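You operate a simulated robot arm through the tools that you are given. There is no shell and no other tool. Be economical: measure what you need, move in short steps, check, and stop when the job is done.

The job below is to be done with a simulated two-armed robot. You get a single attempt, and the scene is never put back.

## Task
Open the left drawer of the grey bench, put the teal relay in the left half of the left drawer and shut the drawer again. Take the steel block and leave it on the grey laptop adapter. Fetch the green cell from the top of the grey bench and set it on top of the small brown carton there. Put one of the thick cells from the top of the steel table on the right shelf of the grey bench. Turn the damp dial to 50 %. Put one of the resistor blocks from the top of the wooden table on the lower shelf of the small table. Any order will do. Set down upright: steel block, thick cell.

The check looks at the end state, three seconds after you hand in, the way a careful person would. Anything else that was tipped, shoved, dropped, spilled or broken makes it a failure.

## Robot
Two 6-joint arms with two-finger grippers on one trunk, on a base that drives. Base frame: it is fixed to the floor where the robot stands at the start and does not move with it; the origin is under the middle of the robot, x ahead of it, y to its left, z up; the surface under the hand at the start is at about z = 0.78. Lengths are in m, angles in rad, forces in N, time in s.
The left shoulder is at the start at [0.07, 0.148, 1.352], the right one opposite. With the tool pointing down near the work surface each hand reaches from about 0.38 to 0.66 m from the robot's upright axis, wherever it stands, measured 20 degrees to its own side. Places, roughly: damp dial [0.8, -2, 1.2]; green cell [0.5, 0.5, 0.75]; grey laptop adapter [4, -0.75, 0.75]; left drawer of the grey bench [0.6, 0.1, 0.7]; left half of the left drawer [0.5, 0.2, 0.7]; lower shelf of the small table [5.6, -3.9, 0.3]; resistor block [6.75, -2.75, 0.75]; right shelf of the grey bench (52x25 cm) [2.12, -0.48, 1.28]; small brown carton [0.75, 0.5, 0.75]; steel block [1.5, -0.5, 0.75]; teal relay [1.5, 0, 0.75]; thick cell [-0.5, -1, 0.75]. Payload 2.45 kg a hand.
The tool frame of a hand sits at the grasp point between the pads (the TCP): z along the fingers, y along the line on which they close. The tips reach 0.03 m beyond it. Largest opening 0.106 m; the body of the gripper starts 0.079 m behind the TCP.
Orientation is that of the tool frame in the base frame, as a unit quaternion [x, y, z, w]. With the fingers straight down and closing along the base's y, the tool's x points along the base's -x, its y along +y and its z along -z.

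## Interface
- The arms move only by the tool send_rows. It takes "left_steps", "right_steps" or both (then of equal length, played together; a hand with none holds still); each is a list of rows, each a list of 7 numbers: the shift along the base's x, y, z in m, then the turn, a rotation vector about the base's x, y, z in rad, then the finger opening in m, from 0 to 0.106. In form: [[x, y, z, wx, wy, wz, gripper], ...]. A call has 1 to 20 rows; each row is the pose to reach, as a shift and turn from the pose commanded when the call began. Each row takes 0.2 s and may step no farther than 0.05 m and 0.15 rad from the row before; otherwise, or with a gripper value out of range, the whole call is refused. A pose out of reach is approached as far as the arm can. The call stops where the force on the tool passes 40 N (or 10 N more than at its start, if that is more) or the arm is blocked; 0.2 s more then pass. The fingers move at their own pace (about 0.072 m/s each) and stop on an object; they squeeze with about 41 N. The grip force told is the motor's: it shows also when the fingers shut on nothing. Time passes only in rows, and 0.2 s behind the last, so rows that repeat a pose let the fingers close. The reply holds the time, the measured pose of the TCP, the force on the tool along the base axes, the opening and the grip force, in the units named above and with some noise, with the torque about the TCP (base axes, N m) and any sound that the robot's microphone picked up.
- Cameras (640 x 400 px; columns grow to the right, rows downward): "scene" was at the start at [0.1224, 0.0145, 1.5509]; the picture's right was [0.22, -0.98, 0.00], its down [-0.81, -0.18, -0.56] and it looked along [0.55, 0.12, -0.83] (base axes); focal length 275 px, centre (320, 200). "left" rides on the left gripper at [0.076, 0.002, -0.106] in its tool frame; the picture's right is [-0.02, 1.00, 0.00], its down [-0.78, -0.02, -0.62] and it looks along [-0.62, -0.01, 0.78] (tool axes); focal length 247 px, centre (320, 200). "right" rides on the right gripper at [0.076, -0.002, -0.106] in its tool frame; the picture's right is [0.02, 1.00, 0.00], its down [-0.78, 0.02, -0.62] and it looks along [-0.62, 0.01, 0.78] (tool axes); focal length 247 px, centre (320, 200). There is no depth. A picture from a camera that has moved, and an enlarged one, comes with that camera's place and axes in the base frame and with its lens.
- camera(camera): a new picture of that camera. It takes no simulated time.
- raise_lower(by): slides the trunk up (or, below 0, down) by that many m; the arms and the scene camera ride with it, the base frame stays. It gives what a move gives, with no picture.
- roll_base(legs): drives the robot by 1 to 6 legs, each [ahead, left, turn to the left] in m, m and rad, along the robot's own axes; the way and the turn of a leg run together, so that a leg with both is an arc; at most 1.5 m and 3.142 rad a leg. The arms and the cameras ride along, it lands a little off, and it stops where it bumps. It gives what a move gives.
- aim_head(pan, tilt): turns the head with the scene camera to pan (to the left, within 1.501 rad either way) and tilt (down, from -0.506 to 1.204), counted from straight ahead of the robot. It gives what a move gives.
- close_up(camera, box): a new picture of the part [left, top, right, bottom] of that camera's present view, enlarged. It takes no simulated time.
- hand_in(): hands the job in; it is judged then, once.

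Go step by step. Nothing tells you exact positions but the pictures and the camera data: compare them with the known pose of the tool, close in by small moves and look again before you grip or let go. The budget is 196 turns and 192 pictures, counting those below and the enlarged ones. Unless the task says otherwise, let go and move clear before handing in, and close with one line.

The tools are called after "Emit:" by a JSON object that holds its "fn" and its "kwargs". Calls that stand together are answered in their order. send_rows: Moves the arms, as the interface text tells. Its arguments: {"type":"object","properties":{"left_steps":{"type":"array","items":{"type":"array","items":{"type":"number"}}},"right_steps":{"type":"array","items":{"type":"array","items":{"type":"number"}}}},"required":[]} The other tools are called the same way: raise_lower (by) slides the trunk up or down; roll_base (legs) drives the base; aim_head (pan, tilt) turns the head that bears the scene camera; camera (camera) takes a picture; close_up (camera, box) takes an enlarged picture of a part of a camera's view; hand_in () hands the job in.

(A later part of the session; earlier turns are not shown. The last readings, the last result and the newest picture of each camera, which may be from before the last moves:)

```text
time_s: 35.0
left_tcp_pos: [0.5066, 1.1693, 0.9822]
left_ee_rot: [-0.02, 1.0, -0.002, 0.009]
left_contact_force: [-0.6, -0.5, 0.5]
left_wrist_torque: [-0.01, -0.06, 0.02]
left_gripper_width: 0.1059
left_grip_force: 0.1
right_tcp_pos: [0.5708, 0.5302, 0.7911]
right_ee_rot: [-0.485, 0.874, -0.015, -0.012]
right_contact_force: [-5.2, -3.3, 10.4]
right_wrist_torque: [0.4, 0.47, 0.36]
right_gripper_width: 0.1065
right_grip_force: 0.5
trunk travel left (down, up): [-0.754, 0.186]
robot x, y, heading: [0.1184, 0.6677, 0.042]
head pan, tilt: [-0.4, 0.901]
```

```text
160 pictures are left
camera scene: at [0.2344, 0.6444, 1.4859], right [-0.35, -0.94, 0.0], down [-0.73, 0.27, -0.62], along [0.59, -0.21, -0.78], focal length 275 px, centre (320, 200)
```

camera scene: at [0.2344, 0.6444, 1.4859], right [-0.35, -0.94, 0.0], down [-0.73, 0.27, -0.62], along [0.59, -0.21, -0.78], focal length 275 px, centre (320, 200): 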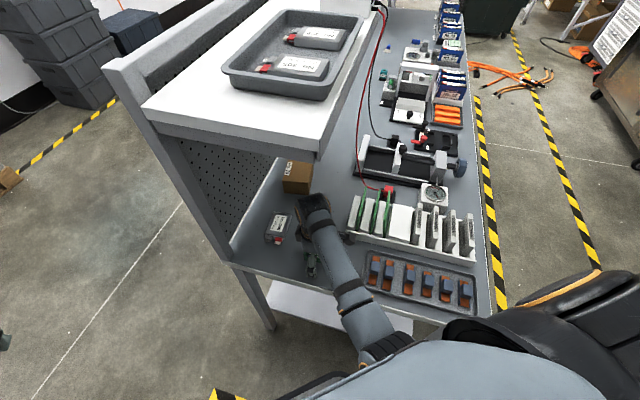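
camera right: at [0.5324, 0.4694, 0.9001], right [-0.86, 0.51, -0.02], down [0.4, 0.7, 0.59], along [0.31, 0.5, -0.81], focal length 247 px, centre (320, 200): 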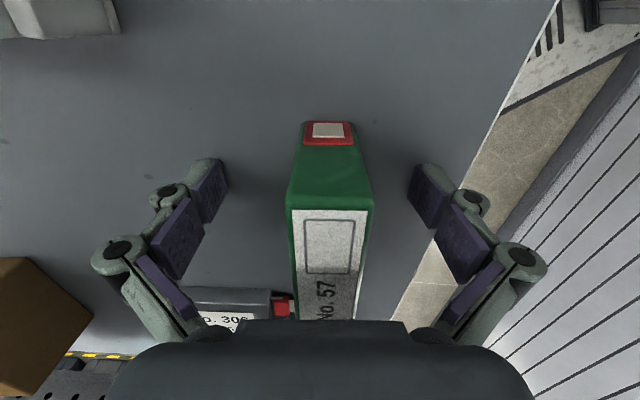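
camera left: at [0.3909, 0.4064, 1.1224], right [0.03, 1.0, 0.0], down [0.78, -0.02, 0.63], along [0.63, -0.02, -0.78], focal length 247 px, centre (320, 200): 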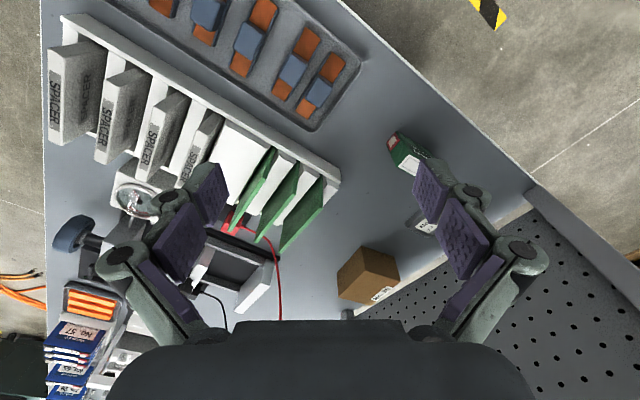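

The fingertips drag lightly on the bench (surface ≈0.758). I rise a bit, finish the slide of about 2 cm, and look.

Emit:
{"fn": "send_rows", "kwargs": {"right_steps": [[0, 0, 0.012, 0, 0, 0, 0.106], [0, 0, 0.015, 0, 0, 0, 0.106], [0.006, 0.01, 0.015, 0, 0, 0, 0.106]]}}

Emit:
{"fn": "camera", "kwargs": {"camera": "right"}}

```text
time_s: 36.0
left_tcp_pos: [0.5104, 1.1691, 0.9796]
left_ee_rot: [-0.021, 1.0, -0.002, 0.007]
left_contact_force: [-0.6, -0.7, -0.5]
left_wrist_torque: [0.03, -0.01, 0.01]
left_gripper_width: 0.1061
left_grip_force: 0.1
right_tcp_pos: [0.5782, 0.5215, 0.7992]
right_ee_rot: [-0.483, 0.875, -0.032, -0.023]
right_contact_force: [0.4, 0.1, 1.0]
right_wrist_torque: [-0.02, -0.02, 0.01]
right_gripper_width: 0.1061
right_grip_force: 0.1
trunk travel left (down, up): [-0.754, 0.186]
robot x, y, heading: [0.1172, 0.6679, 0.046]
head pan, tilt: [-0.4, 0.901]
stopped in row 3 (right hand): the arm was blocked; the commanded pose is now the measured one
```

```text
159 pictures are left
camera right: at [0.5407, 0.4648, 0.9111], right [-0.86, 0.51, -0.03], down [0.41, 0.72, 0.56], along [0.31, 0.47, -0.83], focal length 247 px, centre (320, 200)
```

right: 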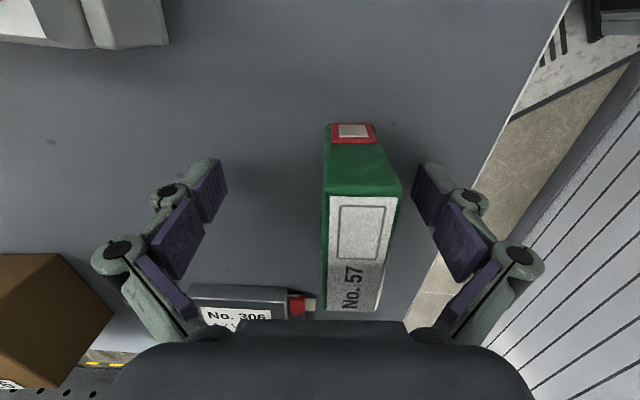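

The arm is too folded to move further in. I back the base off along the cell's axis (hand slides straight out) to give the elbow room.

Emit:
{"fn": "roll_base", "kwargs": {"legs": [[-0.053, -0.061, 0]]}}

Emit:
{"fn": "send_rows", "kwargs": {"right_steps": [[0, 0, 0.005, 0.078, -0.009, 0, 0.106], [0, 0, 0.005, 0.078, -0.009, 0, 0.106]]}}

Emit:
{"fn": "camera", "kwargs": {"camera": "right"}}

```text
time_s: 37.0
left_tcp_pos: [0.46, 1.1069, 0.9789]
left_ee_rot: [-0.021, 1.0, -0.003, 0.007]
left_contact_force: [-0.2, 0.3, 0.3]
left_wrist_torque: [0.0, 0.02, 0.0]
left_gripper_width: 0.106
left_grip_force: 0.2
right_tcp_pos: [0.5286, 0.4605, 0.7982]
right_ee_rot: [-0.484, 0.874, -0.032, -0.024]
right_contact_force: [-0.2, 0.6, -0.7]
right_wrist_torque: [0.0, 0.0, 0.0]
right_gripper_width: 0.1061
right_grip_force: 0.1
trunk travel left (down, up): [-0.754, 0.186]
robot x, y, heading: [0.0672, 0.6036, 0.047]
head pan, tilt: [-0.4, 0.901]
```

```text
time_s: 37.6
left_tcp_pos: [0.4592, 1.1067, 0.981]
left_ee_rot: [-0.02, 1.0, -0.003, 0.006]
left_contact_force: [0.1, 0.4, -0.6]
left_wrist_torque: [-0.01, 0.01, 0.02]
left_gripper_width: 0.1063
left_grip_force: 0.0
right_tcp_pos: [0.5272, 0.4593, 0.8036]
right_ee_rot: [-0.484, 0.875, 0.002, 0.001]
right_contact_force: [0.1, -0.6, -0.5]
right_wrist_torque: [0.01, -0.03, 0.02]
right_gripper_width: 0.1062
right_grip_force: 0.1
trunk travel left (down, up): [-0.754, 0.186]
robot x, y, heading: [0.0669, 0.6039, 0.048]
head pan, tilt: [-0.4, 0.901]
```

```text
158 pictures are left
camera right: at [0.4893, 0.3944, 0.9111], right [-0.86, 0.51, 0.0], down [0.4, 0.67, 0.62], along [0.32, 0.53, -0.78], focal length 247 px, centre (320, 200)
```

right: 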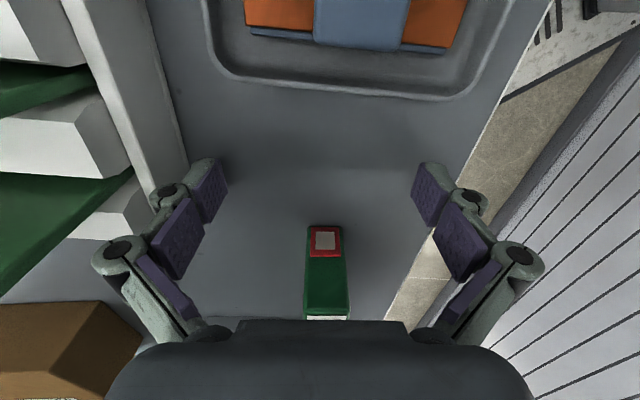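

The cell's centre is now 0.107 m straight ahead. I slide in.

Emit:
{"fn": "send_rows", "kwargs": {"right_steps": [[0.013, 0.023, 0, 0, 0, 0, 0.106], [0.026, 0.046, 0, 0, 0, 0, 0.106], [0.039, 0.07, 0, 0, 0, 0, 0.106], [0.051, 0.093, -0.003, 0, 0, 0, 0.106], [0.051, 0.093, -0.005, 0, 0, 0, 0.106]]}}

Emit:
{"fn": "camera", "kwargs": {"camera": "right"}}

```text
time_s: 38.4
left_tcp_pos: [0.4581, 1.107, 0.979]
left_ee_rot: [-0.021, 1.0, -0.002, 0.008]
left_contact_force: [0.8, -0.3, -0.4]
left_wrist_torque: [0.0, 0.03, -0.02]
left_gripper_width: 0.106
left_grip_force: 0.0
right_tcp_pos: [0.5503, 0.4701, 0.7926]
right_ee_rot: [-0.476, 0.878, -0.025, -0.031]
right_contact_force: [-14.8, 5.5, 21.6]
right_wrist_torque: [0.64, 0.85, 0.56]
right_gripper_width: 0.1073
right_grip_force: 0.3
trunk travel left (down, up): [-0.754, 0.186]
robot x, y, heading: [0.0668, 0.6066, 0.052]
head pan, tilt: [-0.4, 0.901]
stopped in row 3 (right hand): the force on the tool passed its limit at 54 N (the readings are from after the stop); the commanded pose is now the measured one
```

```text
157 pictures are left
camera right: at [0.5139, 0.414, 0.9047], right [-0.85, 0.53, -0.01], down [0.43, 0.71, 0.56], along [0.3, 0.47, -0.83], focal length 247 px, centre (320, 200)
```

right: 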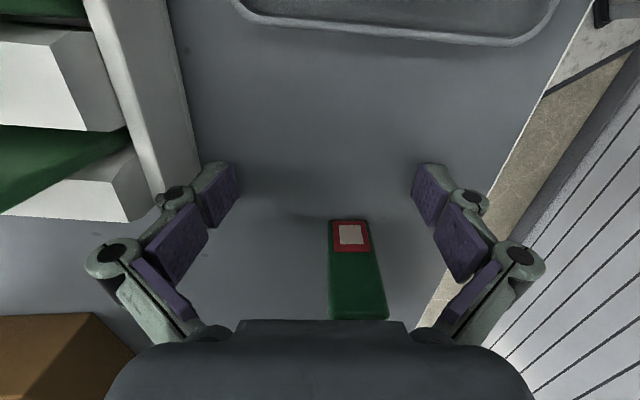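

Something upstream of the hand is pushing it down. I look with the head at the whole arm.

Emit:
{"fn": "aim_head", "kwargs": {"pan": -0.3, "tilt": 1.2}}

Emit:
{"fn": "camera", "kwargs": {"camera": "scene"}}

Emit:
{"fn": "aim_head", "kwargs": {"pan": -0.9, "tilt": 1.1}}

Emit:
{"fn": "camera", "kwargs": {"camera": "scene"}}

```text
time_s: 39.2
left_tcp_pos: [0.4555, 1.1074, 0.9801]
left_ee_rot: [-0.021, 1.0, -0.004, 0.008]
left_contact_force: [-0.3, 0.3, -0.2]
left_wrist_torque: [0.0, -0.01, 0.01]
left_gripper_width: 0.1062
left_grip_force: 0.1
right_tcp_pos: [0.5499, 0.4696, 0.7916]
right_ee_rot: [-0.476, 0.879, -0.027, -0.03]
right_contact_force: [-6.9, 6.7, 20.3]
right_wrist_torque: [0.66, 0.79, 0.34]
right_gripper_width: 0.1073
right_grip_force: 0.1
trunk travel left (down, up): [-0.754, 0.186]
robot x, y, heading: [0.0659, 0.6079, 0.054]
head pan, tilt: [-0.3, 1.201]
```

```text
156 pictures are left
camera scene: at [0.1684, 0.5967, 1.466], right [-0.25, -0.97, 0.0], down [-0.9, 0.23, -0.37], along [0.35, -0.09, -0.93], focal length 275 px, centre (320, 200)
```

scene: 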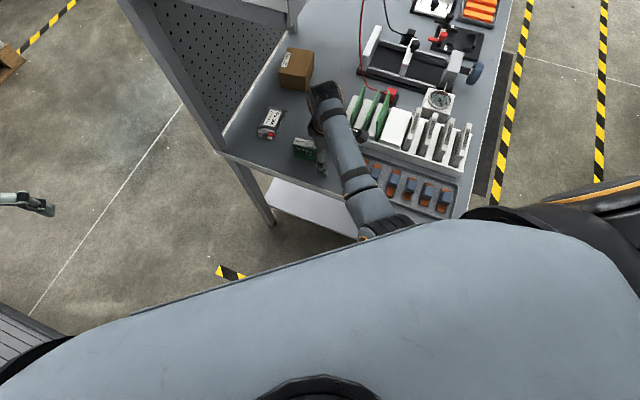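

```text
time_s: 40.2
left_tcp_pos: [0.4562, 1.1075, 0.98]
left_ee_rot: [-0.021, 1.0, -0.004, 0.008]
left_contact_force: [0.9, 0.2, -0.3]
left_wrist_torque: [-0.03, 0.01, 0.01]
left_gripper_width: 0.106
left_grip_force: 0.0
right_tcp_pos: [0.5494, 0.4699, 0.7913]
right_ee_rot: [-0.475, 0.879, -0.026, -0.031]
right_contact_force: [-6.2, 6.5, 21.7]
right_wrist_torque: [0.73, 0.88, 0.13]
right_gripper_width: 0.1073
right_grip_force: 0.1
trunk travel left (down, up): [-0.754, 0.186]
robot x, y, heading: [0.0678, 0.6078, 0.05]
head pan, tilt: [-0.901, 1.1]
```

```text
155 pictures are left
camera scene: at [0.1558, 0.5633, 1.4719], right [-0.75, -0.66, 0.0], down [-0.59, 0.67, -0.46], along [0.3, -0.34, -0.89], focal length 275 px, centre (320, 200)
```

scene: 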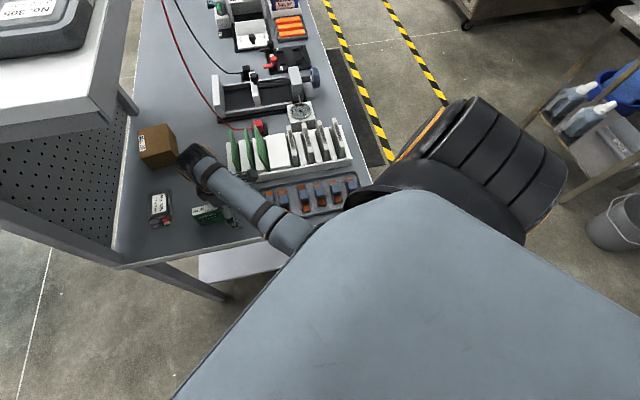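

The elbow has tucked in under the chest, so the hand must work farther from the body. I lift clear, back off and turn left a little.

Emit:
{"fn": "raise_lower", "kwargs": {"by": 0.06}}

Emit:
{"fn": "roll_base", "kwargs": {"legs": [[-0.11, 0, 0], [0, 0, 0.2]]}}

Emit:
{"fn": "aim_head", "kwargs": {"pan": -0.4, "tilt": 0.9}}

Emit:
{"fn": "camera", "kwargs": {"camera": "scene"}}

Emit:
{"fn": "camera", "kwargs": {"camera": "right"}}

```text
time_s: 41.2
left_tcp_pos: [0.4596, 1.1073, 1.039]
left_ee_rot: [-0.021, 1.0, -0.003, 0.007]
left_contact_force: [0.8, 0.5, -0.6]
left_wrist_torque: [0.03, 0.01, -0.01]
left_gripper_width: 0.1061
left_grip_force: 0.0
right_tcp_pos: [0.5517, 0.4679, 0.849]
right_ee_rot: [-0.476, 0.879, -0.025, -0.032]
right_contact_force: [-1.3, 0.4, -0.9]
right_wrist_torque: [0.0, 0.01, -0.02]
right_gripper_width: 0.1061
right_grip_force: 0.0
trunk travel left (down, up): [-0.814, 0.126]
robot x, y, heading: [0.0636, 0.6091, 0.046]
head pan, tilt: [-0.901, 1.1]
```

```text
time_s: 43.1
left_tcp_pos: [0.251, 1.1689, 1.0384]
left_ee_rot: [-0.121, 0.993, -0.002, 0.003]
left_contact_force: [-0.9, 0.0, 0.0]
left_wrist_torque: [0.0, 0.03, 0.0]
left_gripper_width: 0.106
left_grip_force: 0.1
right_tcp_pos: [0.4664, 0.5641, 0.8451]
right_ee_rot: [-0.562, 0.826, -0.026, -0.033]
right_contact_force: [1.1, 0.5, -0.4]
right_wrist_torque: [0.03, -0.04, -0.01]
right_gripper_width: 0.1063
right_grip_force: 0.0
trunk travel left (down, up): [-0.814, 0.126]
robot x, y, heading: [-0.0414, 0.5997, 0.248]
head pan, tilt: [-0.901, 1.1]
```

```text
time_s: 44.0
left_tcp_pos: [0.2509, 1.1681, 1.0378]
left_ee_rot: [-0.121, 0.993, -0.001, 0.003]
left_contact_force: [0.0, -0.7, 0.3]
left_wrist_torque: [0.0, 0.02, -0.01]
left_gripper_width: 0.1061
left_grip_force: 0.0
right_tcp_pos: [0.4669, 0.5618, 0.8465]
right_ee_rot: [-0.562, 0.826, -0.027, -0.033]
right_contact_force: [-0.7, 0.2, -0.3]
right_wrist_torque: [-0.01, 0.02, -0.02]
right_gripper_width: 0.106
right_grip_force: 0.1
trunk travel left (down, up): [-0.814, 0.126]
robot x, y, heading: [-0.0423, 0.6037, 0.252]
head pan, tilt: [-0.4, 0.901]
```

```text
154 pictures are left
camera scene: at [0.0939, 0.6007, 1.5442], right [-0.15, -0.99, 0.0], down [-0.78, 0.12, -0.61], along [0.61, -0.09, -0.79], focal length 275 px, centre (320, 200)
```

scene: 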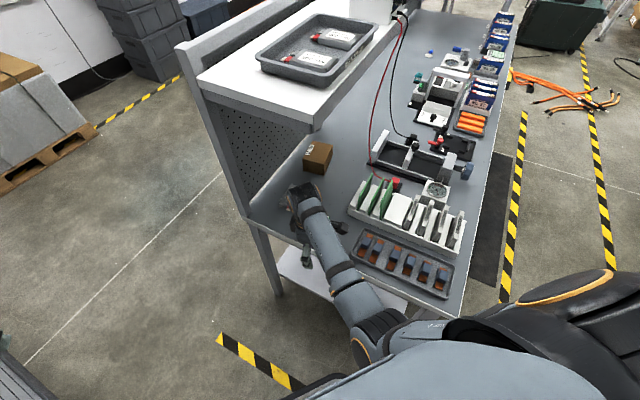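

```text
153 pictures are left
camera right: at [0.4431, 0.5003, 0.9584], right [-0.94, 0.35, -0.01], down [0.29, 0.78, 0.55], along [0.2, 0.52, -0.83], focal length 247 px, centre (320, 200)
```

right: 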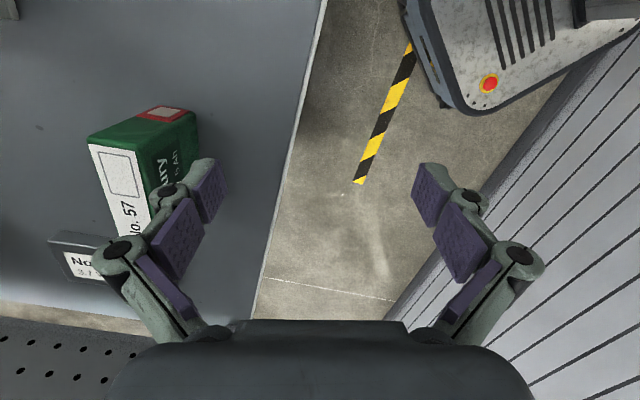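

The cell is beside the left finger now. I step back along the bench front, level the tool and re-align the yaw.

Emit:
{"fn": "send_rows", "kwargs": {"right_steps": [[0.0, -0.04, 0.01, 0, 0, 0, 0.106], [0.0, -0.08, 0.01, 0.04, -0.012, -0.08, 0.106], [0.03, -0.1, 0.01, 0.082, -0.024, -0.168, 0.106], [0.063, -0.1, 0.01, 0.082, -0.024, -0.168, 0.106]]}}

Emit:
{"fn": "camera", "kwargs": {"camera": "right"}}

Emit:
{"fn": "camera", "kwargs": {"camera": "scene"}}

```text
time_s: 45.0
left_tcp_pos: [0.2492, 1.1679, 1.0383]
left_ee_rot: [-0.12, 0.993, 0.0, 0.002]
left_contact_force: [-0.5, -0.1, 0.3]
left_wrist_torque: [-0.01, -0.01, 0.01]
left_gripper_width: 0.1062
left_grip_force: 0.1
right_tcp_pos: [0.5276, 0.4618, 0.8555]
right_ee_rot: [-0.49, 0.871, 0.005, -0.001]
right_contact_force: [0.3, -0.5, -0.1]
right_wrist_torque: [-0.01, 0.0, -0.02]
right_gripper_width: 0.1059
right_grip_force: 0.1
trunk travel left (down, up): [-0.814, 0.126]
robot x, y, heading: [-0.0426, 0.6016, 0.246]
head pan, tilt: [-0.4, 0.901]
```

```text
152 pictures are left
camera right: at [0.4915, 0.3961, 0.9624], right [-0.87, 0.5, 0.01], down [0.4, 0.67, 0.62], along [0.31, 0.54, -0.78], focal length 247 px, centre (320, 200)
```

right: 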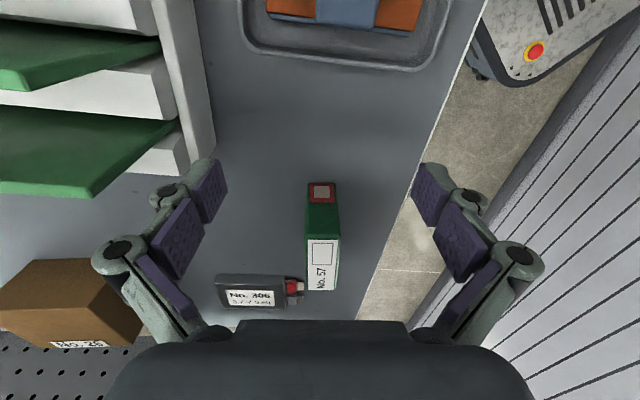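

```text
151 pictures are left
camera scene: at [0.0931, 0.5995, 1.5443], right [-0.15, -0.99, 0.0], down [-0.78, 0.12, -0.61], along [0.61, -0.09, -0.79], focal length 275 px, centre (320, 200)
```

scene: 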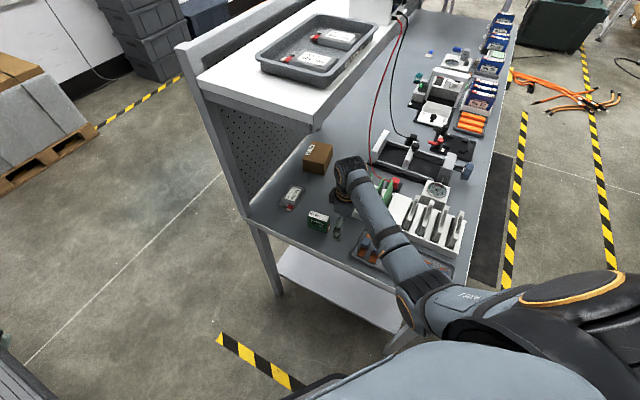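

Elbow is out now and the cell is dead ahead, 0.099 m. Sliding in.

Emit:
{"fn": "send_rows", "kwargs": {"right_steps": [[0.012, 0.021, -0.01, 0, 0, 0, 0.106], [0.024, 0.042, -0.02, 0, 0, 0, 0.106], [0.036, 0.064, -0.03, 0, 0, 0, 0.106], [0.048, 0.087, -0.045, 0, 0, 0, 0.106], [0.048, 0.087, -0.055, 0, 0, 0, 0.106]]}}

Emit:
{"fn": "camera", "kwargs": {"camera": "right"}}

```text
time_s: 46.2
left_tcp_pos: [0.2506, 1.1682, 1.0381]
left_ee_rot: [-0.121, 0.993, -0.001, 0.003]
left_contact_force: [-0.3, 0.1, -0.3]
left_wrist_torque: [0.04, 0.0, 0.02]
left_gripper_width: 0.106
left_grip_force: 0.0
right_tcp_pos: [0.5768, 0.5507, 0.8]
right_ee_rot: [-0.489, 0.872, 0.004, -0.001]
right_contact_force: [-0.2, -0.2, 0.5]
right_wrist_torque: [-0.01, 0.0, -0.03]
right_gripper_width: 0.1059
right_grip_force: 0.1
trunk travel left (down, up): [-0.814, 0.126]
robot x, y, heading: [-0.0404, 0.6011, 0.249]
head pan, tilt: [-0.4, 0.901]
```

```text
150 pictures are left
camera right: at [0.5394, 0.4839, 0.9079], right [-0.87, 0.5, 0.01], down [0.4, 0.68, 0.62], along [0.31, 0.54, -0.78], focal length 247 px, centre (320, 200)
```

right: 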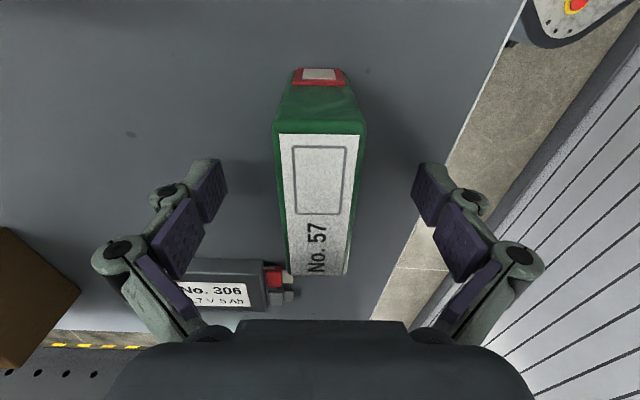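

Fingers straddle the cell cleanly. I close on it and lift slightly.

Emit:
{"fn": "send_rows", "kwargs": {"right_steps": [[0, 0, 0, 0, 0, 0, 0.02], [0, 0, 0, 0, 0, 0, 0.02], [0, 0, 0, 0, 0, 0, 0.02], [0, 0, 0, 0, 0, 0, 0.02]]}}

Emit:
{"fn": "send_rows", "kwargs": {"right_steps": [[0, 0, 0.02, 0, 0, 0, 0.02], [-0.005, -0.009, 0.05, 0, 0, 0, 0.02], [-0.02, -0.035, 0.08, 0, 0, 0, 0.02]]}}

Emit:
{"fn": "camera", "kwargs": {"camera": "right"}}

Emit:
{"fn": "camera", "kwargs": {"camera": "scene"}}

```text
time_s: 47.0
left_tcp_pos: [0.2499, 1.1656, 1.039]
left_ee_rot: [-0.118, 0.993, -0.001, 0.004]
left_contact_force: [0.3, 0.1, 0.0]
left_wrist_torque: [0.03, -0.01, 0.03]
left_gripper_width: 0.106
left_grip_force: 0.1
right_tcp_pos: [0.5807, 0.5498, 0.81]
right_ee_rot: [-0.488, 0.873, 0.003, 0.007]
right_contact_force: [-7.3, 4.5, 24.8]
right_wrist_torque: [0.15, 0.36, -0.07]
right_gripper_width: 0.0257
right_grip_force: 18.7
trunk travel left (down, up): [-0.814, 0.126]
robot x, y, heading: [-0.043, 0.5994, 0.247]
head pan, tilt: [-0.4, 0.901]
stopped in row 3 (right hand): the force on the tool passed its limit at 47 N (the readings are from after the stop); the commanded pose is now the measured one
```

```text
time_s: 47.8
left_tcp_pos: [0.2496, 1.1658, 1.0381]
left_ee_rot: [-0.12, 0.993, -0.001, 0.004]
left_contact_force: [-0.7, 0.2, 0.5]
left_wrist_torque: [-0.03, 0.01, 0.06]
left_gripper_width: 0.1059
left_grip_force: 0.0
right_tcp_pos: [0.56, 0.5135, 0.8862]
right_ee_rot: [-0.488, 0.873, 0.002, 0.004]
right_contact_force: [-0.2, 0.7, -2.5]
right_wrist_torque: [0.01, -0.02, 0.01]
right_gripper_width: 0.0253
right_grip_force: 40.2
trunk travel left (down, up): [-0.814, 0.126]
robot x, y, heading: [-0.0429, 0.5965, 0.244]
head pan, tilt: [-0.4, 0.901]
```

```text
149 pictures are left
camera right: at [0.5214, 0.4478, 0.9925], right [-0.86, 0.5, 0.0], down [0.39, 0.67, 0.63], along [0.31, 0.54, -0.78], focal length 247 px, centre (320, 200)
```

right: 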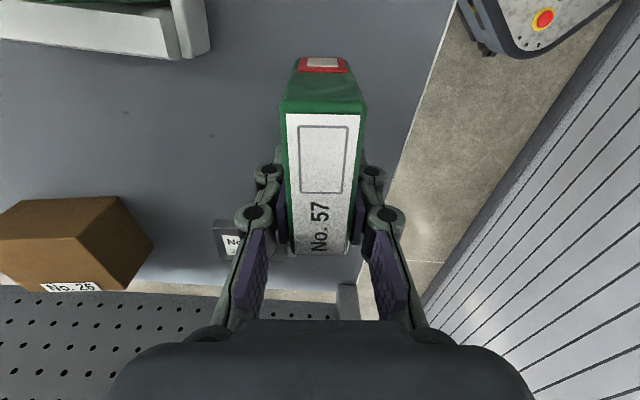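

```text
148 pictures are left
camera scene: at [0.0915, 0.5985, 1.5443], right [-0.15, -0.99, 0.0], down [-0.78, 0.12, -0.62], along [0.61, -0.09, -0.79], focal length 275 px, centre (320, 200)
```

scene: 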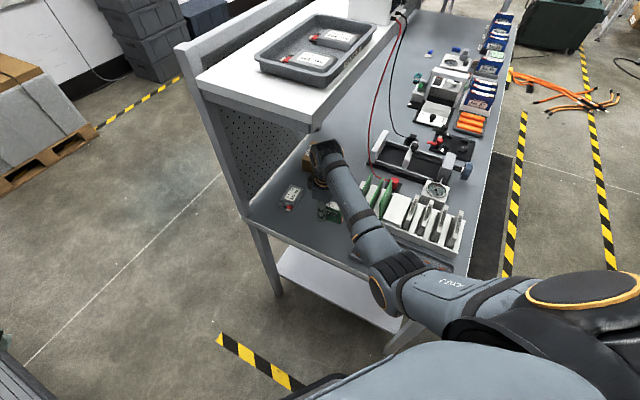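

The cell is held (width 0.025, 40 N). Now I study the carton up close.

Emit:
{"fn": "close_up", "kwargs": {"camera": "right", "box": [0, 170, 200, 310]}}

Emit:
{"fn": "close_up", "kwargs": {"camera": "scene", "box": [240, 100, 400, 240]}}

```text
2.86 times, centred on (100, 240) of right
camera zoom: at [0.5214, 0.4478, 0.9925], right [-0.86, 0.5, 0.0], down [0.39, 0.67, 0.63], along [0.31, 0.54, -0.78], focal length 706 px, centre (949, 86)
```

zoom: 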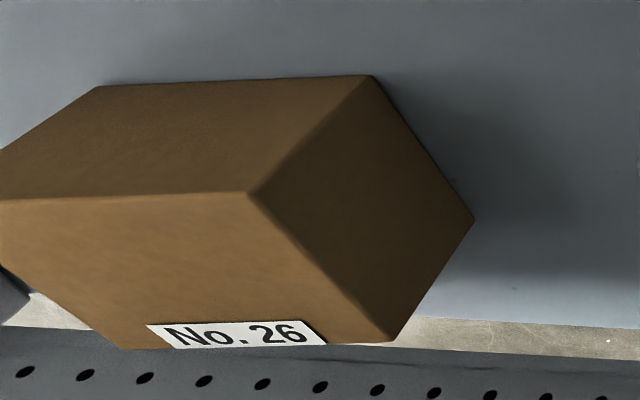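

```text
2.86 times, centred on (320, 170) of scene
camera zoom: at [0.0915, 0.5985, 1.5443], right [-0.15, -0.99, 0.0], down [-0.78, 0.12, -0.62], along [0.61, -0.09, -0.79], focal length 787 px, centre (320, 286)
```

zoom: 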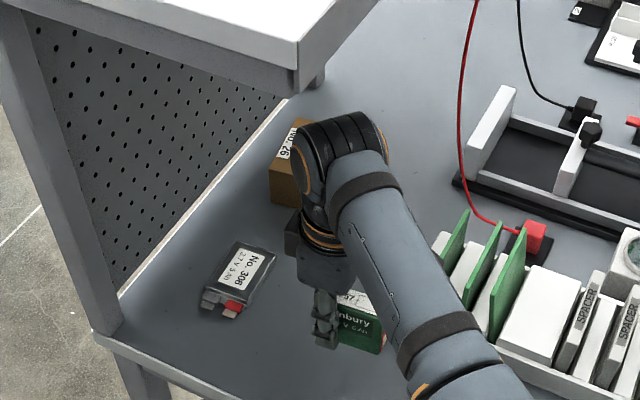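

The carton's top centre is at about (0.898,0.495), z≈0.825, edges square with the bench. I back straight out from under the shelf, then raise the arm relative to a lowered trunk so the forearm can pass beneath the shelf.

Emit:
{"fn": "roll_base", "kwargs": {"legs": [[-0.096, -0.073, 0]]}}

Emit:
{"fn": "send_rows", "kwargs": {"right_steps": [[0, 0, 0.04, 0, 0, 0, 0.02], [0, 0, 0.08, 0, 0, 0, 0.02], [0, 0, 0.12, 0, 0, 0, 0.02], [0, 0, 0.16, 0, 0, 0, 0.02], [0, 0, 0.2, 0, 0, 0, 0.02]]}}

Emit:
{"fn": "camera", "kwargs": {"camera": "scene"}}

```text
time_s: 49.0
left_tcp_pos: [0.1745, 1.0662, 1.0404]
left_ee_rot: [-0.12, 0.993, 0.001, 0.004]
left_contact_force: [-0.4, -0.6, 0.4]
left_wrist_torque: [-0.02, -0.02, 0.0]
left_gripper_width: 0.1061
left_grip_force: 0.1
right_tcp_pos: [0.4858, 0.4148, 0.8855]
right_ee_rot: [-0.49, 0.872, 0.004, 0.004]
right_contact_force: [0.3, 0.7, -2.4]
right_wrist_torque: [0.05, -0.04, -0.01]
right_gripper_width: 0.0253
right_grip_force: 41.0
trunk travel left (down, up): [-0.814, 0.126]
robot x, y, heading: [-0.1182, 0.5039, 0.245]
head pan, tilt: [-0.4, 0.901]
```

```text
time_s: 50.2
left_tcp_pos: [0.1754, 1.0657, 1.0411]
left_ee_rot: [-0.121, 0.993, 0.0, 0.004]
left_contact_force: [0.6, 1.4, 0.0]
left_wrist_torque: [0.04, 0.02, -0.01]
left_gripper_width: 0.1062
left_grip_force: 0.0
right_tcp_pos: [0.5315, 0.4236, 1.0418]
right_ee_rot: [-0.49, 0.872, 0.004, 0.003]
right_contact_force: [-0.6, 0.1, -3.1]
right_wrist_torque: [0.05, -0.05, 0.0]
right_gripper_width: 0.0254
right_grip_force: 40.9
right hand out of reach, approached as far as the arm can: row 3, 4, 5
trunk travel left (down, up): [-0.814, 0.126]
robot x, y, heading: [-0.1176, 0.5033, 0.247]
head pan, tilt: [-0.4, 0.901]
```

```text
145 pictures are left
camera scene: at [0.0174, 0.4965, 1.5444], right [-0.15, -0.99, -0.01], down [-0.78, 0.12, -0.61], along [0.61, -0.09, -0.79], focal length 275 px, centre (320, 200)
```

scene: 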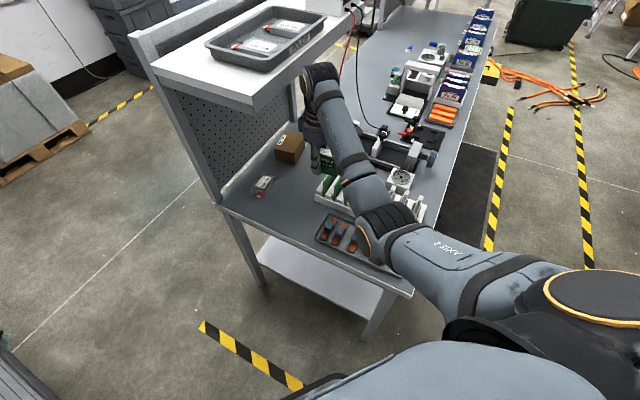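

The arm is now elbow-low with the wrist highest (TCP+0.24). I lower the trunk 0.10 and drive toward the carton with a gentle turn.

Emit:
{"fn": "raise_lower", "kwargs": {"by": -0.1}}

Emit:
{"fn": "roll_base", "kwargs": {"legs": [[0.176, 0.177, -0.27]]}}

Emit:
{"fn": "camera", "kwargs": {"camera": "scene"}}

Emit:
{"fn": "camera", "kwargs": {"camera": "right"}}

```text
time_s: 51.5
left_tcp_pos: [0.1746, 1.0665, 0.9407]
left_ee_rot: [-0.12, 0.993, 0.0, 0.005]
left_contact_force: [1.3, 0.1, 0.3]
left_wrist_torque: [0.01, -0.03, 0.01]
left_gripper_width: 0.1061
left_grip_force: 0.1
right_tcp_pos: [0.5311, 0.4234, 0.9416]
right_ee_rot: [-0.489, 0.872, 0.003, 0.004]
right_contact_force: [-0.2, -0.3, -2.4]
right_wrist_torque: [0.06, -0.04, 0.01]
right_gripper_width: 0.0253
right_grip_force: 41.2
trunk travel left (down, up): [-0.714, 0.226]
robot x, y, heading: [-0.1205, 0.5081, 0.245]
head pan, tilt: [-0.4, 0.901]
```

```text
time_s: 53.3
left_tcp_pos: [0.4607, 1.1697, 0.9397]
left_ee_rot: [0.013, 1.0, -0.003, 0.008]
left_contact_force: [0.3, 0.4, 0.6]
left_wrist_torque: [-0.05, -0.02, -0.03]
left_gripper_width: 0.1061
left_grip_force: 0.1
right_tcp_pos: [0.6357, 0.4549, 0.9475]
right_ee_rot: [-0.369, 0.929, -0.001, 0.006]
right_contact_force: [0.1, 0.0, -2.8]
right_wrist_torque: [0.05, -0.04, -0.01]
right_gripper_width: 0.0254
right_grip_force: 40.6
trunk travel left (down, up): [-0.714, 0.226]
robot x, y, heading: [0.0359, 0.6986, -0.018]
head pan, tilt: [-0.4, 0.901]
```

```text
144 pictures are left
camera scene: at [0.1563, 0.6664, 1.4453], right [-0.41, -0.91, 0.0], down [-0.72, 0.32, -0.62], along [0.57, -0.25, -0.78], focal length 275 px, centre (320, 200)
```

scene: 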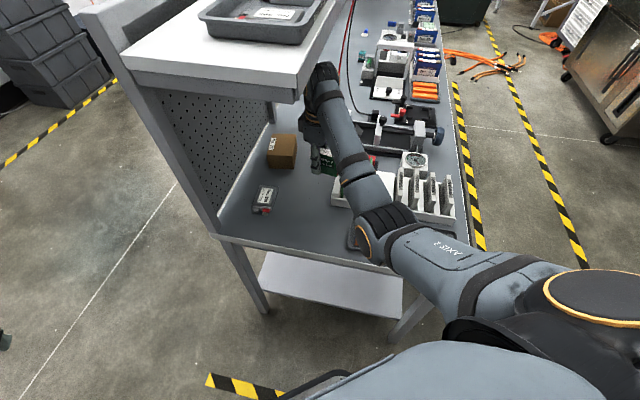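

```text
143 pictures are left
camera right: at [0.5804, 0.4024, 1.0534], right [-0.7, 0.71, -0.01], down [0.55, 0.55, 0.63], along [0.45, 0.44, -0.78], focal length 247 px, centre (320, 200)
```

right: 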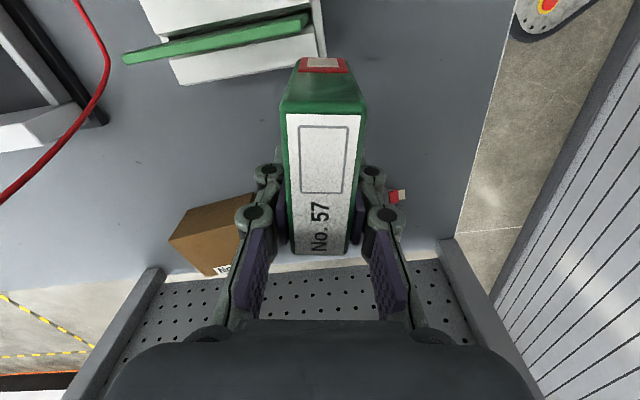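

Carton is ahead-left of the hand; wrist stays just under the shelf. I drive in most of the rest of the way.

Emit:
{"fn": "roll_base", "kwargs": {"legs": [[0.2, 0.045, 0]]}}

Emit:
{"fn": "camera", "kwargs": {"camera": "scene"}}

Emit:
{"fn": "camera", "kwargs": {"camera": "right"}}

```text
time_s: 55.0
left_tcp_pos: [0.664, 1.2096, 0.9397]
left_ee_rot: [0.014, 1.0, -0.004, 0.007]
left_contact_force: [0.0, 0.8, -0.5]
left_wrist_torque: [0.06, -0.03, 0.02]
left_gripper_width: 0.106
left_grip_force: 0.0
right_tcp_pos: [0.8381, 0.4949, 0.948]
right_ee_rot: [-0.369, 0.93, -0.001, 0.006]
right_contact_force: [-0.1, 0.2, -3.2]
right_wrist_torque: [0.02, -0.02, 0.02]
right_gripper_width: 0.0256
right_grip_force: 41.0
trunk travel left (down, up): [-0.714, 0.226]
robot x, y, heading: [0.2365, 0.7397, -0.021]
head pan, tilt: [-0.4, 0.901]
```

```text
142 pictures are left
camera scene: at [0.3584, 0.7068, 1.4454], right [-0.41, -0.91, 0.0], down [-0.72, 0.32, -0.62], along [0.57, -0.25, -0.78], focal length 275 px, centre (320, 200)
```

scene: 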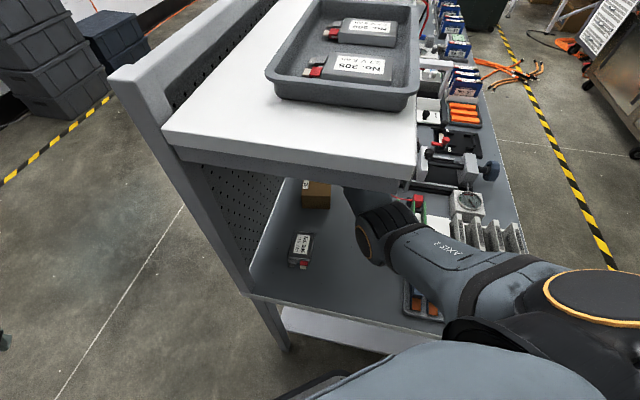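

```text
141 pictures are left
camera right: at [0.7823, 0.4423, 1.0536], right [-0.7, 0.71, -0.01], down [0.55, 0.55, 0.63], along [0.45, 0.44, -0.78], focal length 247 px, centre (320, 200)
```

right: 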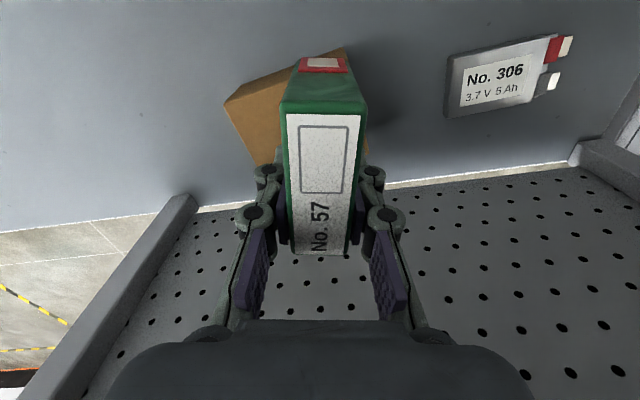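

I check the carton's edges in the close-up before aligning.

Emit:
{"fn": "close_up", "kwargs": {"camera": "right", "box": [200, 20, 420, 190]}}

```text
2.35 times, centred on (310, 105) of right
camera zoom: at [0.7823, 0.4423, 1.0536], right [-0.7, 0.71, -0.01], down [0.55, 0.55, 0.63], along [0.45, 0.44, -0.78], focal length 581 px, centre (344, 424)
```

zoom: 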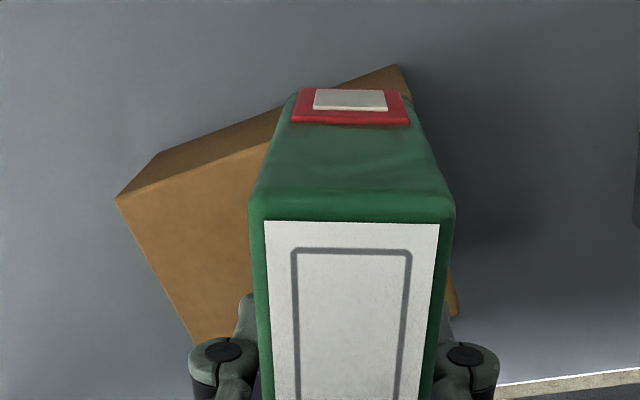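

In the present view the carton's centre is near (0.867,0.499). I shift the arm over it and come down to just above.

Emit:
{"fn": "send_rows", "kwargs": {"right_steps": [[0.018, 0.005, 0, 0, 0, 0, 0.02], [0.036, 0.01, 0, 0, 0, 0, 0.02], [0.036, 0.01, -0.03, 0, 0, 0, 0.02], [0.036, 0.01, -0.05, 0, 0, 0, 0.02]]}}

Emit:
{"fn": "camera", "kwargs": {"camera": "right"}}

Emit:
{"fn": "aim_head", "kwargs": {"pan": -0.3, "tilt": 0.6}}

Emit:
{"fn": "camera", "kwargs": {"camera": "scene"}}

```text
time_s: 56.0
left_tcp_pos: [0.6648, 1.2098, 0.9392]
left_ee_rot: [0.014, 1.0, -0.003, 0.006]
left_contact_force: [0.2, 0.6, 1.1]
left_wrist_torque: [0.01, 0.01, 0.06]
left_gripper_width: 0.106
left_grip_force: 0.1
right_tcp_pos: [0.8738, 0.5039, 0.8976]
right_ee_rot: [-0.368, 0.93, -0.001, 0.006]
right_contact_force: [-0.6, 0.4, -1.8]
right_wrist_torque: [0.05, -0.02, 0.03]
right_gripper_width: 0.0255
right_grip_force: 40.9
trunk travel left (down, up): [-0.714, 0.226]
robot x, y, heading: [0.2381, 0.7365, -0.02]
head pan, tilt: [-0.4, 0.901]
```

```text
139 pictures are left
camera right: at [0.8192, 0.4527, 1.0038], right [-0.7, 0.71, -0.01], down [0.55, 0.55, 0.63], along [0.45, 0.44, -0.78], focal length 247 px, centre (320, 200)
```

right: 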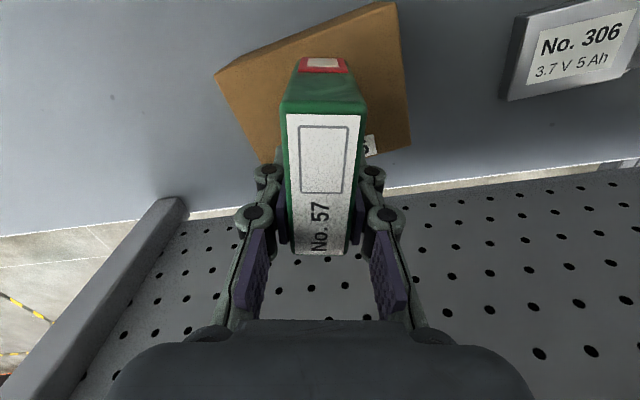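

```text
time_s: 56.8
left_tcp_pos: [0.6643, 1.2113, 0.9385]
left_ee_rot: [0.013, 1.0, -0.004, 0.007]
left_contact_force: [0.1, -0.5, 0.0]
left_wrist_torque: [0.0, 0.0, -0.02]
left_gripper_width: 0.1061
left_grip_force: 0.0
right_tcp_pos: [0.8741, 0.5053, 0.8978]
right_ee_rot: [-0.368, 0.93, -0.002, 0.006]
right_contact_force: [-0.7, -0.3, -3.0]
right_wrist_torque: [0.0, -0.04, -0.02]
right_gripper_width: 0.0251
right_grip_force: 40.7
trunk travel left (down, up): [-0.714, 0.226]
robot x, y, heading: [0.2399, 0.7406, -0.022]
head pan, tilt: [-0.3, 0.6]
```

```text
138 pictures are left
camera scene: at [0.3742, 0.71, 1.47], right [-0.32, -0.95, 0.0], down [-0.54, 0.18, -0.82], along [0.78, -0.26, -0.57], focal length 275 px, centre (320, 200)
```

scene: 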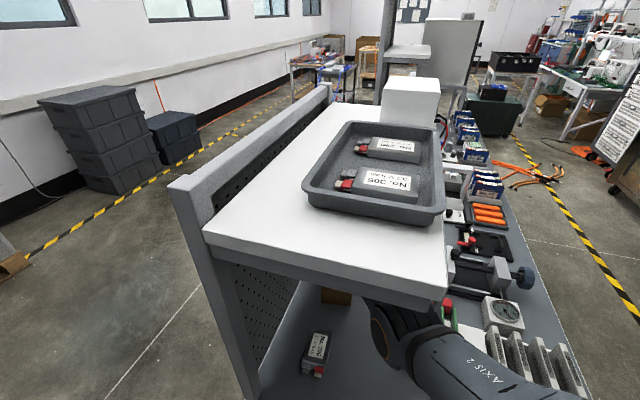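

The cell sits nearly centred over the carton; I correct 8 mm back and lower to contact.

Emit:
{"fn": "send_rows", "kwargs": {"right_steps": [[-0.006, -0.006, 0, 0, 0, 0, 0.02], [-0.006, -0.006, -0.01, 0, 0, 0, 0.02], [-0.006, -0.006, -0.015, 0, 0, 0, 0.02]]}}

Emit:
{"fn": "camera", "kwargs": {"camera": "right"}}

```text
time_s: 57.6
left_tcp_pos: [0.6647, 1.2104, 0.9405]
left_ee_rot: [0.014, 1.0, -0.004, 0.006]
left_contact_force: [0.5, -0.5, 0.3]
left_wrist_torque: [-0.02, 0.02, -0.02]
left_gripper_width: 0.1063
left_grip_force: 0.1
right_tcp_pos: [0.8681, 0.4989, 0.8823]
right_ee_rot: [-0.368, 0.93, -0.002, 0.005]
right_contact_force: [-0.8, 0.1, -2.9]
right_wrist_torque: [0.06, -0.06, 0.0]
right_gripper_width: 0.0253
right_grip_force: 41.4
trunk travel left (down, up): [-0.714, 0.226]
robot x, y, heading: [0.2422, 0.7393, -0.027]
head pan, tilt: [-0.3, 0.6]
```

```text
137 pictures are left
camera right: at [0.8126, 0.4467, 0.9883], right [-0.7, 0.71, -0.01], down [0.55, 0.55, 0.63], along [0.45, 0.44, -0.78], focal length 247 px, centre (320, 200)
```

right: 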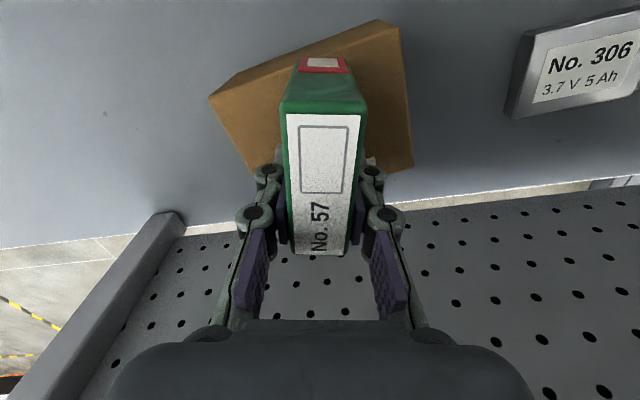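

The cell's near end is right at the carton's near edge, so I move 9 mm forward again and lower to contact.

Emit:
{"fn": "send_rows", "kwargs": {"right_steps": [[0.0065, 0.0063, 0, 0, 0, 0, 0.02], [0.0065, 0.0063, -0.004, 0, 0, 0, 0.02], [0.0065, 0.0063, -0.007, 0, 0, 0, 0.02]]}}

Emit:
{"fn": "close_up", "kwargs": {"camera": "right", "box": [180, 0, 460, 200]}}

```text
time_s: 58.4
left_tcp_pos: [0.6648, 1.2096, 0.939]
left_ee_rot: [0.015, 1.0, -0.003, 0.007]
left_contact_force: [0.3, -1.3, -0.1]
left_wrist_torque: [0.0, -0.01, -0.03]
left_gripper_width: 0.1058
left_grip_force: 0.0
right_tcp_pos: [0.8746, 0.5057, 0.8766]
right_ee_rot: [-0.369, 0.93, -0.001, 0.006]
right_contact_force: [-0.5, 0.4, -3.2]
right_wrist_torque: [0.03, -0.03, 0.02]
right_gripper_width: 0.0251
right_grip_force: 40.9
trunk travel left (down, up): [-0.714, 0.226]
robot x, y, heading: [0.2359, 0.7375, -0.02]
head pan, tilt: [-0.3, 0.6]
```

```text
2.00 times, centred on (320, 100) of right
camera zoom: at [0.8185, 0.4532, 0.9819], right [-0.7, 0.71, -0.01], down [0.55, 0.55, 0.63], along [0.45, 0.44, -0.78], focal length 494 px, centre (320, 400)
```

zoom: 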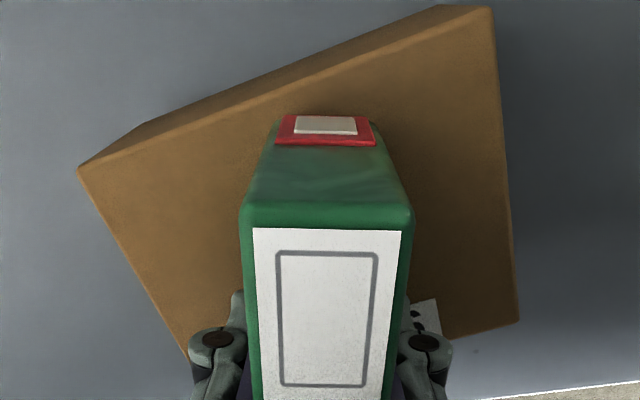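

Well inside now. Lower until contact.

Emit:
{"fn": "send_rows", "kwargs": {"right_steps": [[0, 0, -0.003, 0, 0, 0, 0.02], [0, 0, -0.005, 0, 0, 0, 0.02], [0, 0, -0.007, 0, 0, 0, 0.02]]}}

```text
time_s: 59.2
left_tcp_pos: [0.6625, 1.2102, 0.9399]
left_ee_rot: [0.013, 1.0, -0.004, 0.008]
left_contact_force: [-0.3, -0.7, 0.4]
left_wrist_torque: [-0.01, 0.01, 0.0]
left_gripper_width: 0.1059
left_grip_force: 0.1
right_tcp_pos: [0.8734, 0.5063, 0.873]
right_ee_rot: [-0.368, 0.93, -0.004, 0.008]
right_contact_force: [-0.2, -1.8, 16.2]
right_wrist_torque: [-0.07, 0.37, 0.04]
right_gripper_width: 0.0254
right_grip_force: 41.2
trunk travel left (down, up): [-0.714, 0.226]
robot x, y, heading: [0.2369, 0.7409, -0.023]
head pan, tilt: [-0.3, 0.6]
```

Contact made. I ease off the push and open, then rise a little.

Emit:
{"fn": "send_rows", "kwargs": {"right_steps": [[0, 0, 0.003, 0, 0, 0, 0.025], [0, 0, 0.003, 0, 0, 0, 0.05], [0, 0, 0.003, 0, 0, 0, 0.07], [0, 0, 0.003, 0, 0, 0, 0.07]]}}

Emit:
{"fn": "camera", "kwargs": {"camera": "right"}}

```text
time_s: 60.2
left_tcp_pos: [0.6646, 1.2106, 0.9398]
left_ee_rot: [0.013, 1.0, -0.004, 0.007]
left_contact_force: [0.4, 1.0, 0.8]
left_wrist_torque: [0.03, 0.0, 0.01]
left_gripper_width: 0.1059
left_grip_force: 0.0
right_tcp_pos: [0.8742, 0.5056, 0.8721]
right_ee_rot: [-0.368, 0.93, -0.001, 0.006]
right_contact_force: [0.3, 0.4, 0.0]
right_wrist_torque: [0.03, -0.03, 0.01]
right_gripper_width: 0.0699
right_grip_force: 0.1
trunk travel left (down, up): [-0.714, 0.226]
robot x, y, heading: [0.2361, 0.7422, -0.018]
head pan, tilt: [-0.3, 0.6]
```

```text
135 pictures are left
camera right: at [0.8187, 0.4529, 0.9772], right [-0.7, 0.71, -0.01], down [0.55, 0.55, 0.63], along [0.45, 0.44, -0.78], focal length 247 px, centre (320, 200)
```

right: 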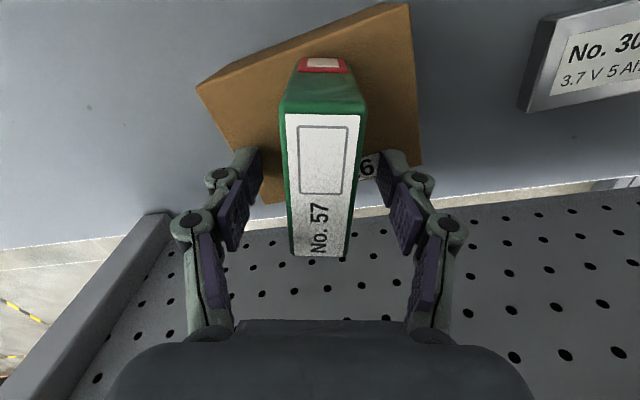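

Released; the cell stands on the carton. I rise with the trunk and back straight out the way I came.

Emit:
{"fn": "raise_lower", "kwargs": {"by": 0.078}}

Emit:
{"fn": "roll_base", "kwargs": {"legs": [[-0.24, -0.05, 0]]}}

Emit:
{"fn": "camera", "kwargs": {"camera": "right"}}

Emit:
{"fn": "camera", "kwargs": {"camera": "scene"}}

```text
time_s: 61.3
left_tcp_pos: [0.6654, 1.2102, 1.0171]
left_ee_rot: [0.014, 1.0, -0.003, 0.007]
left_contact_force: [-0.5, 0.1, 0.8]
left_wrist_torque: [-0.01, 0.01, 0.01]
left_gripper_width: 0.106
left_grip_force: 0.1
right_tcp_pos: [0.8751, 0.5055, 0.948]
right_ee_rot: [-0.368, 0.93, -0.002, 0.005]
right_contact_force: [-0.6, 0.5, -0.2]
right_wrist_torque: [-0.01, 0.0, 0.0]
right_gripper_width: 0.07
right_grip_force: 0.1
trunk travel left (down, up): [-0.792, 0.148]
robot x, y, heading: [0.24, 0.7428, -0.017]
head pan, tilt: [-0.3, 0.6]
```

```text
time_s: 63.1
left_tcp_pos: [0.4205, 1.1664, 1.0164]
left_ee_rot: [0.013, 1.0, -0.003, 0.006]
left_contact_force: [1.2, 0.6, 0.5]
left_wrist_torque: [0.01, -0.01, -0.01]
left_gripper_width: 0.1057
left_grip_force: 0.1
right_tcp_pos: [0.6303, 0.4623, 0.9486]
right_ee_rot: [-0.37, 0.929, -0.001, 0.006]
right_contact_force: [-0.5, 0.2, 0.4]
right_wrist_torque: [0.0, 0.01, -0.02]
right_gripper_width: 0.0701
right_grip_force: 0.1
trunk travel left (down, up): [-0.792, 0.148]
robot x, y, heading: [-0.0081, 0.6946, -0.016]
head pan, tilt: [-0.3, 0.6]
```

```text
134 pictures are left
camera right: at [0.5762, 0.4091, 1.0548], right [-0.7, 0.71, -0.01], down [0.55, 0.55, 0.63], along [0.45, 0.44, -0.78], focal length 247 px, centre (320, 200)
```

right: 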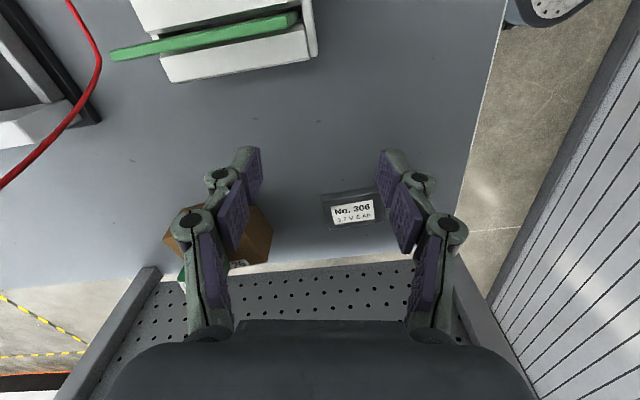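

```text
133 pictures are left
camera scene: at [0.1311, 0.6658, 1.5479], right [-0.31, -0.95, 0.0], down [-0.54, 0.18, -0.82], along [0.78, -0.26, -0.57], focal length 275 px, centre (320, 200)
```

scene: 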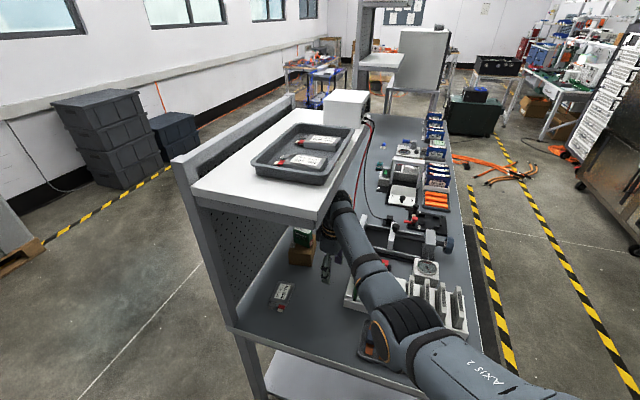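

The cell stands on the carton and the hand is clear. Now I reverse out to the aisle in front of the bench.

Emit:
{"fn": "roll_base", "kwargs": {"legs": [[-0.39, -0.507, 0], [0.733, -0.752, 0]]}}

Emit:
{"fn": "roll_base", "kwargs": {"legs": [[0, 0, 0.9]]}}

Emit:
{"fn": "aim_head", "kwargs": {"pan": -0.3, "tilt": 0.7}}

Emit:
{"fn": "camera", "kwargs": {"camera": "scene"}}

```text
time_s: 71.6
left_tcp_pos: [0.7242, -0.1123, 1.018]
left_ee_rot: [0.03, 1.0, -0.004, 0.007]
left_contact_force: [-1.1, 0.8, 0.0]
left_wrist_torque: [0.01, 0.0, -0.01]
left_gripper_width: 0.1059
left_grip_force: 0.2
right_tcp_pos: [0.9125, -0.8231, 0.9494]
right_ee_rot: [-0.354, 0.935, -0.002, 0.006]
right_contact_force: [0.5, 0.1, -0.2]
right_wrist_torque: [-0.01, -0.04, -0.02]
right_gripper_width: 0.07
right_grip_force: 0.0
trunk travel left (down, up): [-0.792, 0.148]
robot x, y, heading: [0.28, -0.57, -0.056]
head pan, tilt: [-0.3, 0.6]
```

```text
time_s: 74.3
left_tcp_pos: [0.2147, 0.0621, 1.0178]
left_ee_rot: [-0.397, 0.918, 0.0, 0.009]
left_contact_force: [0.1, 0.2, 0.7]
left_wrist_torque: [-0.02, 0.01, 0.0]
left_gripper_width: 0.106
left_grip_force: 0.0
right_tcp_pos: [0.8827, -0.2498, 0.9489]
right_ee_rot: [0.717, -0.697, -0.001, -0.005]
right_contact_force: [0.2, -0.2, -0.2]
right_wrist_torque: [0.0, -0.01, 0.03]
right_gripper_width: 0.0699
right_grip_force: 0.0
trunk travel left (down, up): [-0.792, 0.148]
robot x, y, heading: [0.2831, -0.5705, 0.819]
head pan, tilt: [-0.3, 0.6]
```

```text
time_s: 75.0
left_tcp_pos: [0.215, 0.0623, 1.0175]
left_ee_rot: [-0.397, 0.918, 0.0, 0.008]
left_contact_force: [-1.4, 0.7, 0.1]
left_wrist_torque: [-0.03, 0.0, 0.01]
left_gripper_width: 0.1059
left_grip_force: 0.1
right_tcp_pos: [0.881, -0.2489, 0.9494]
right_ee_rot: [0.717, -0.697, 0.0, -0.005]
right_contact_force: [-0.2, -0.2, -1.4]
right_wrist_torque: [-0.01, 0.02, 0.0]
right_gripper_width: 0.0701
right_grip_force: 0.0
trunk travel left (down, up): [-0.792, 0.148]
robot x, y, heading: [0.2828, -0.5686, 0.823]
head pan, tilt: [-0.3, 0.7]
```

```text
132 pictures are left
camera scene: at [0.3925, -0.4909, 1.5395], right [0.5, -0.87, 0.0], down [-0.56, -0.32, -0.77], along [0.66, 0.38, -0.64], focal length 275 px, centre (320, 200)
```

scene: 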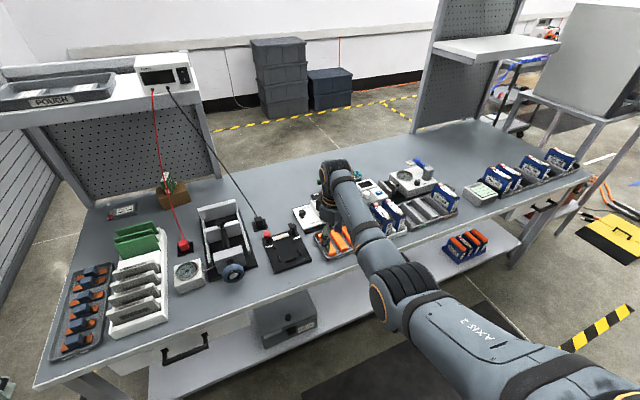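

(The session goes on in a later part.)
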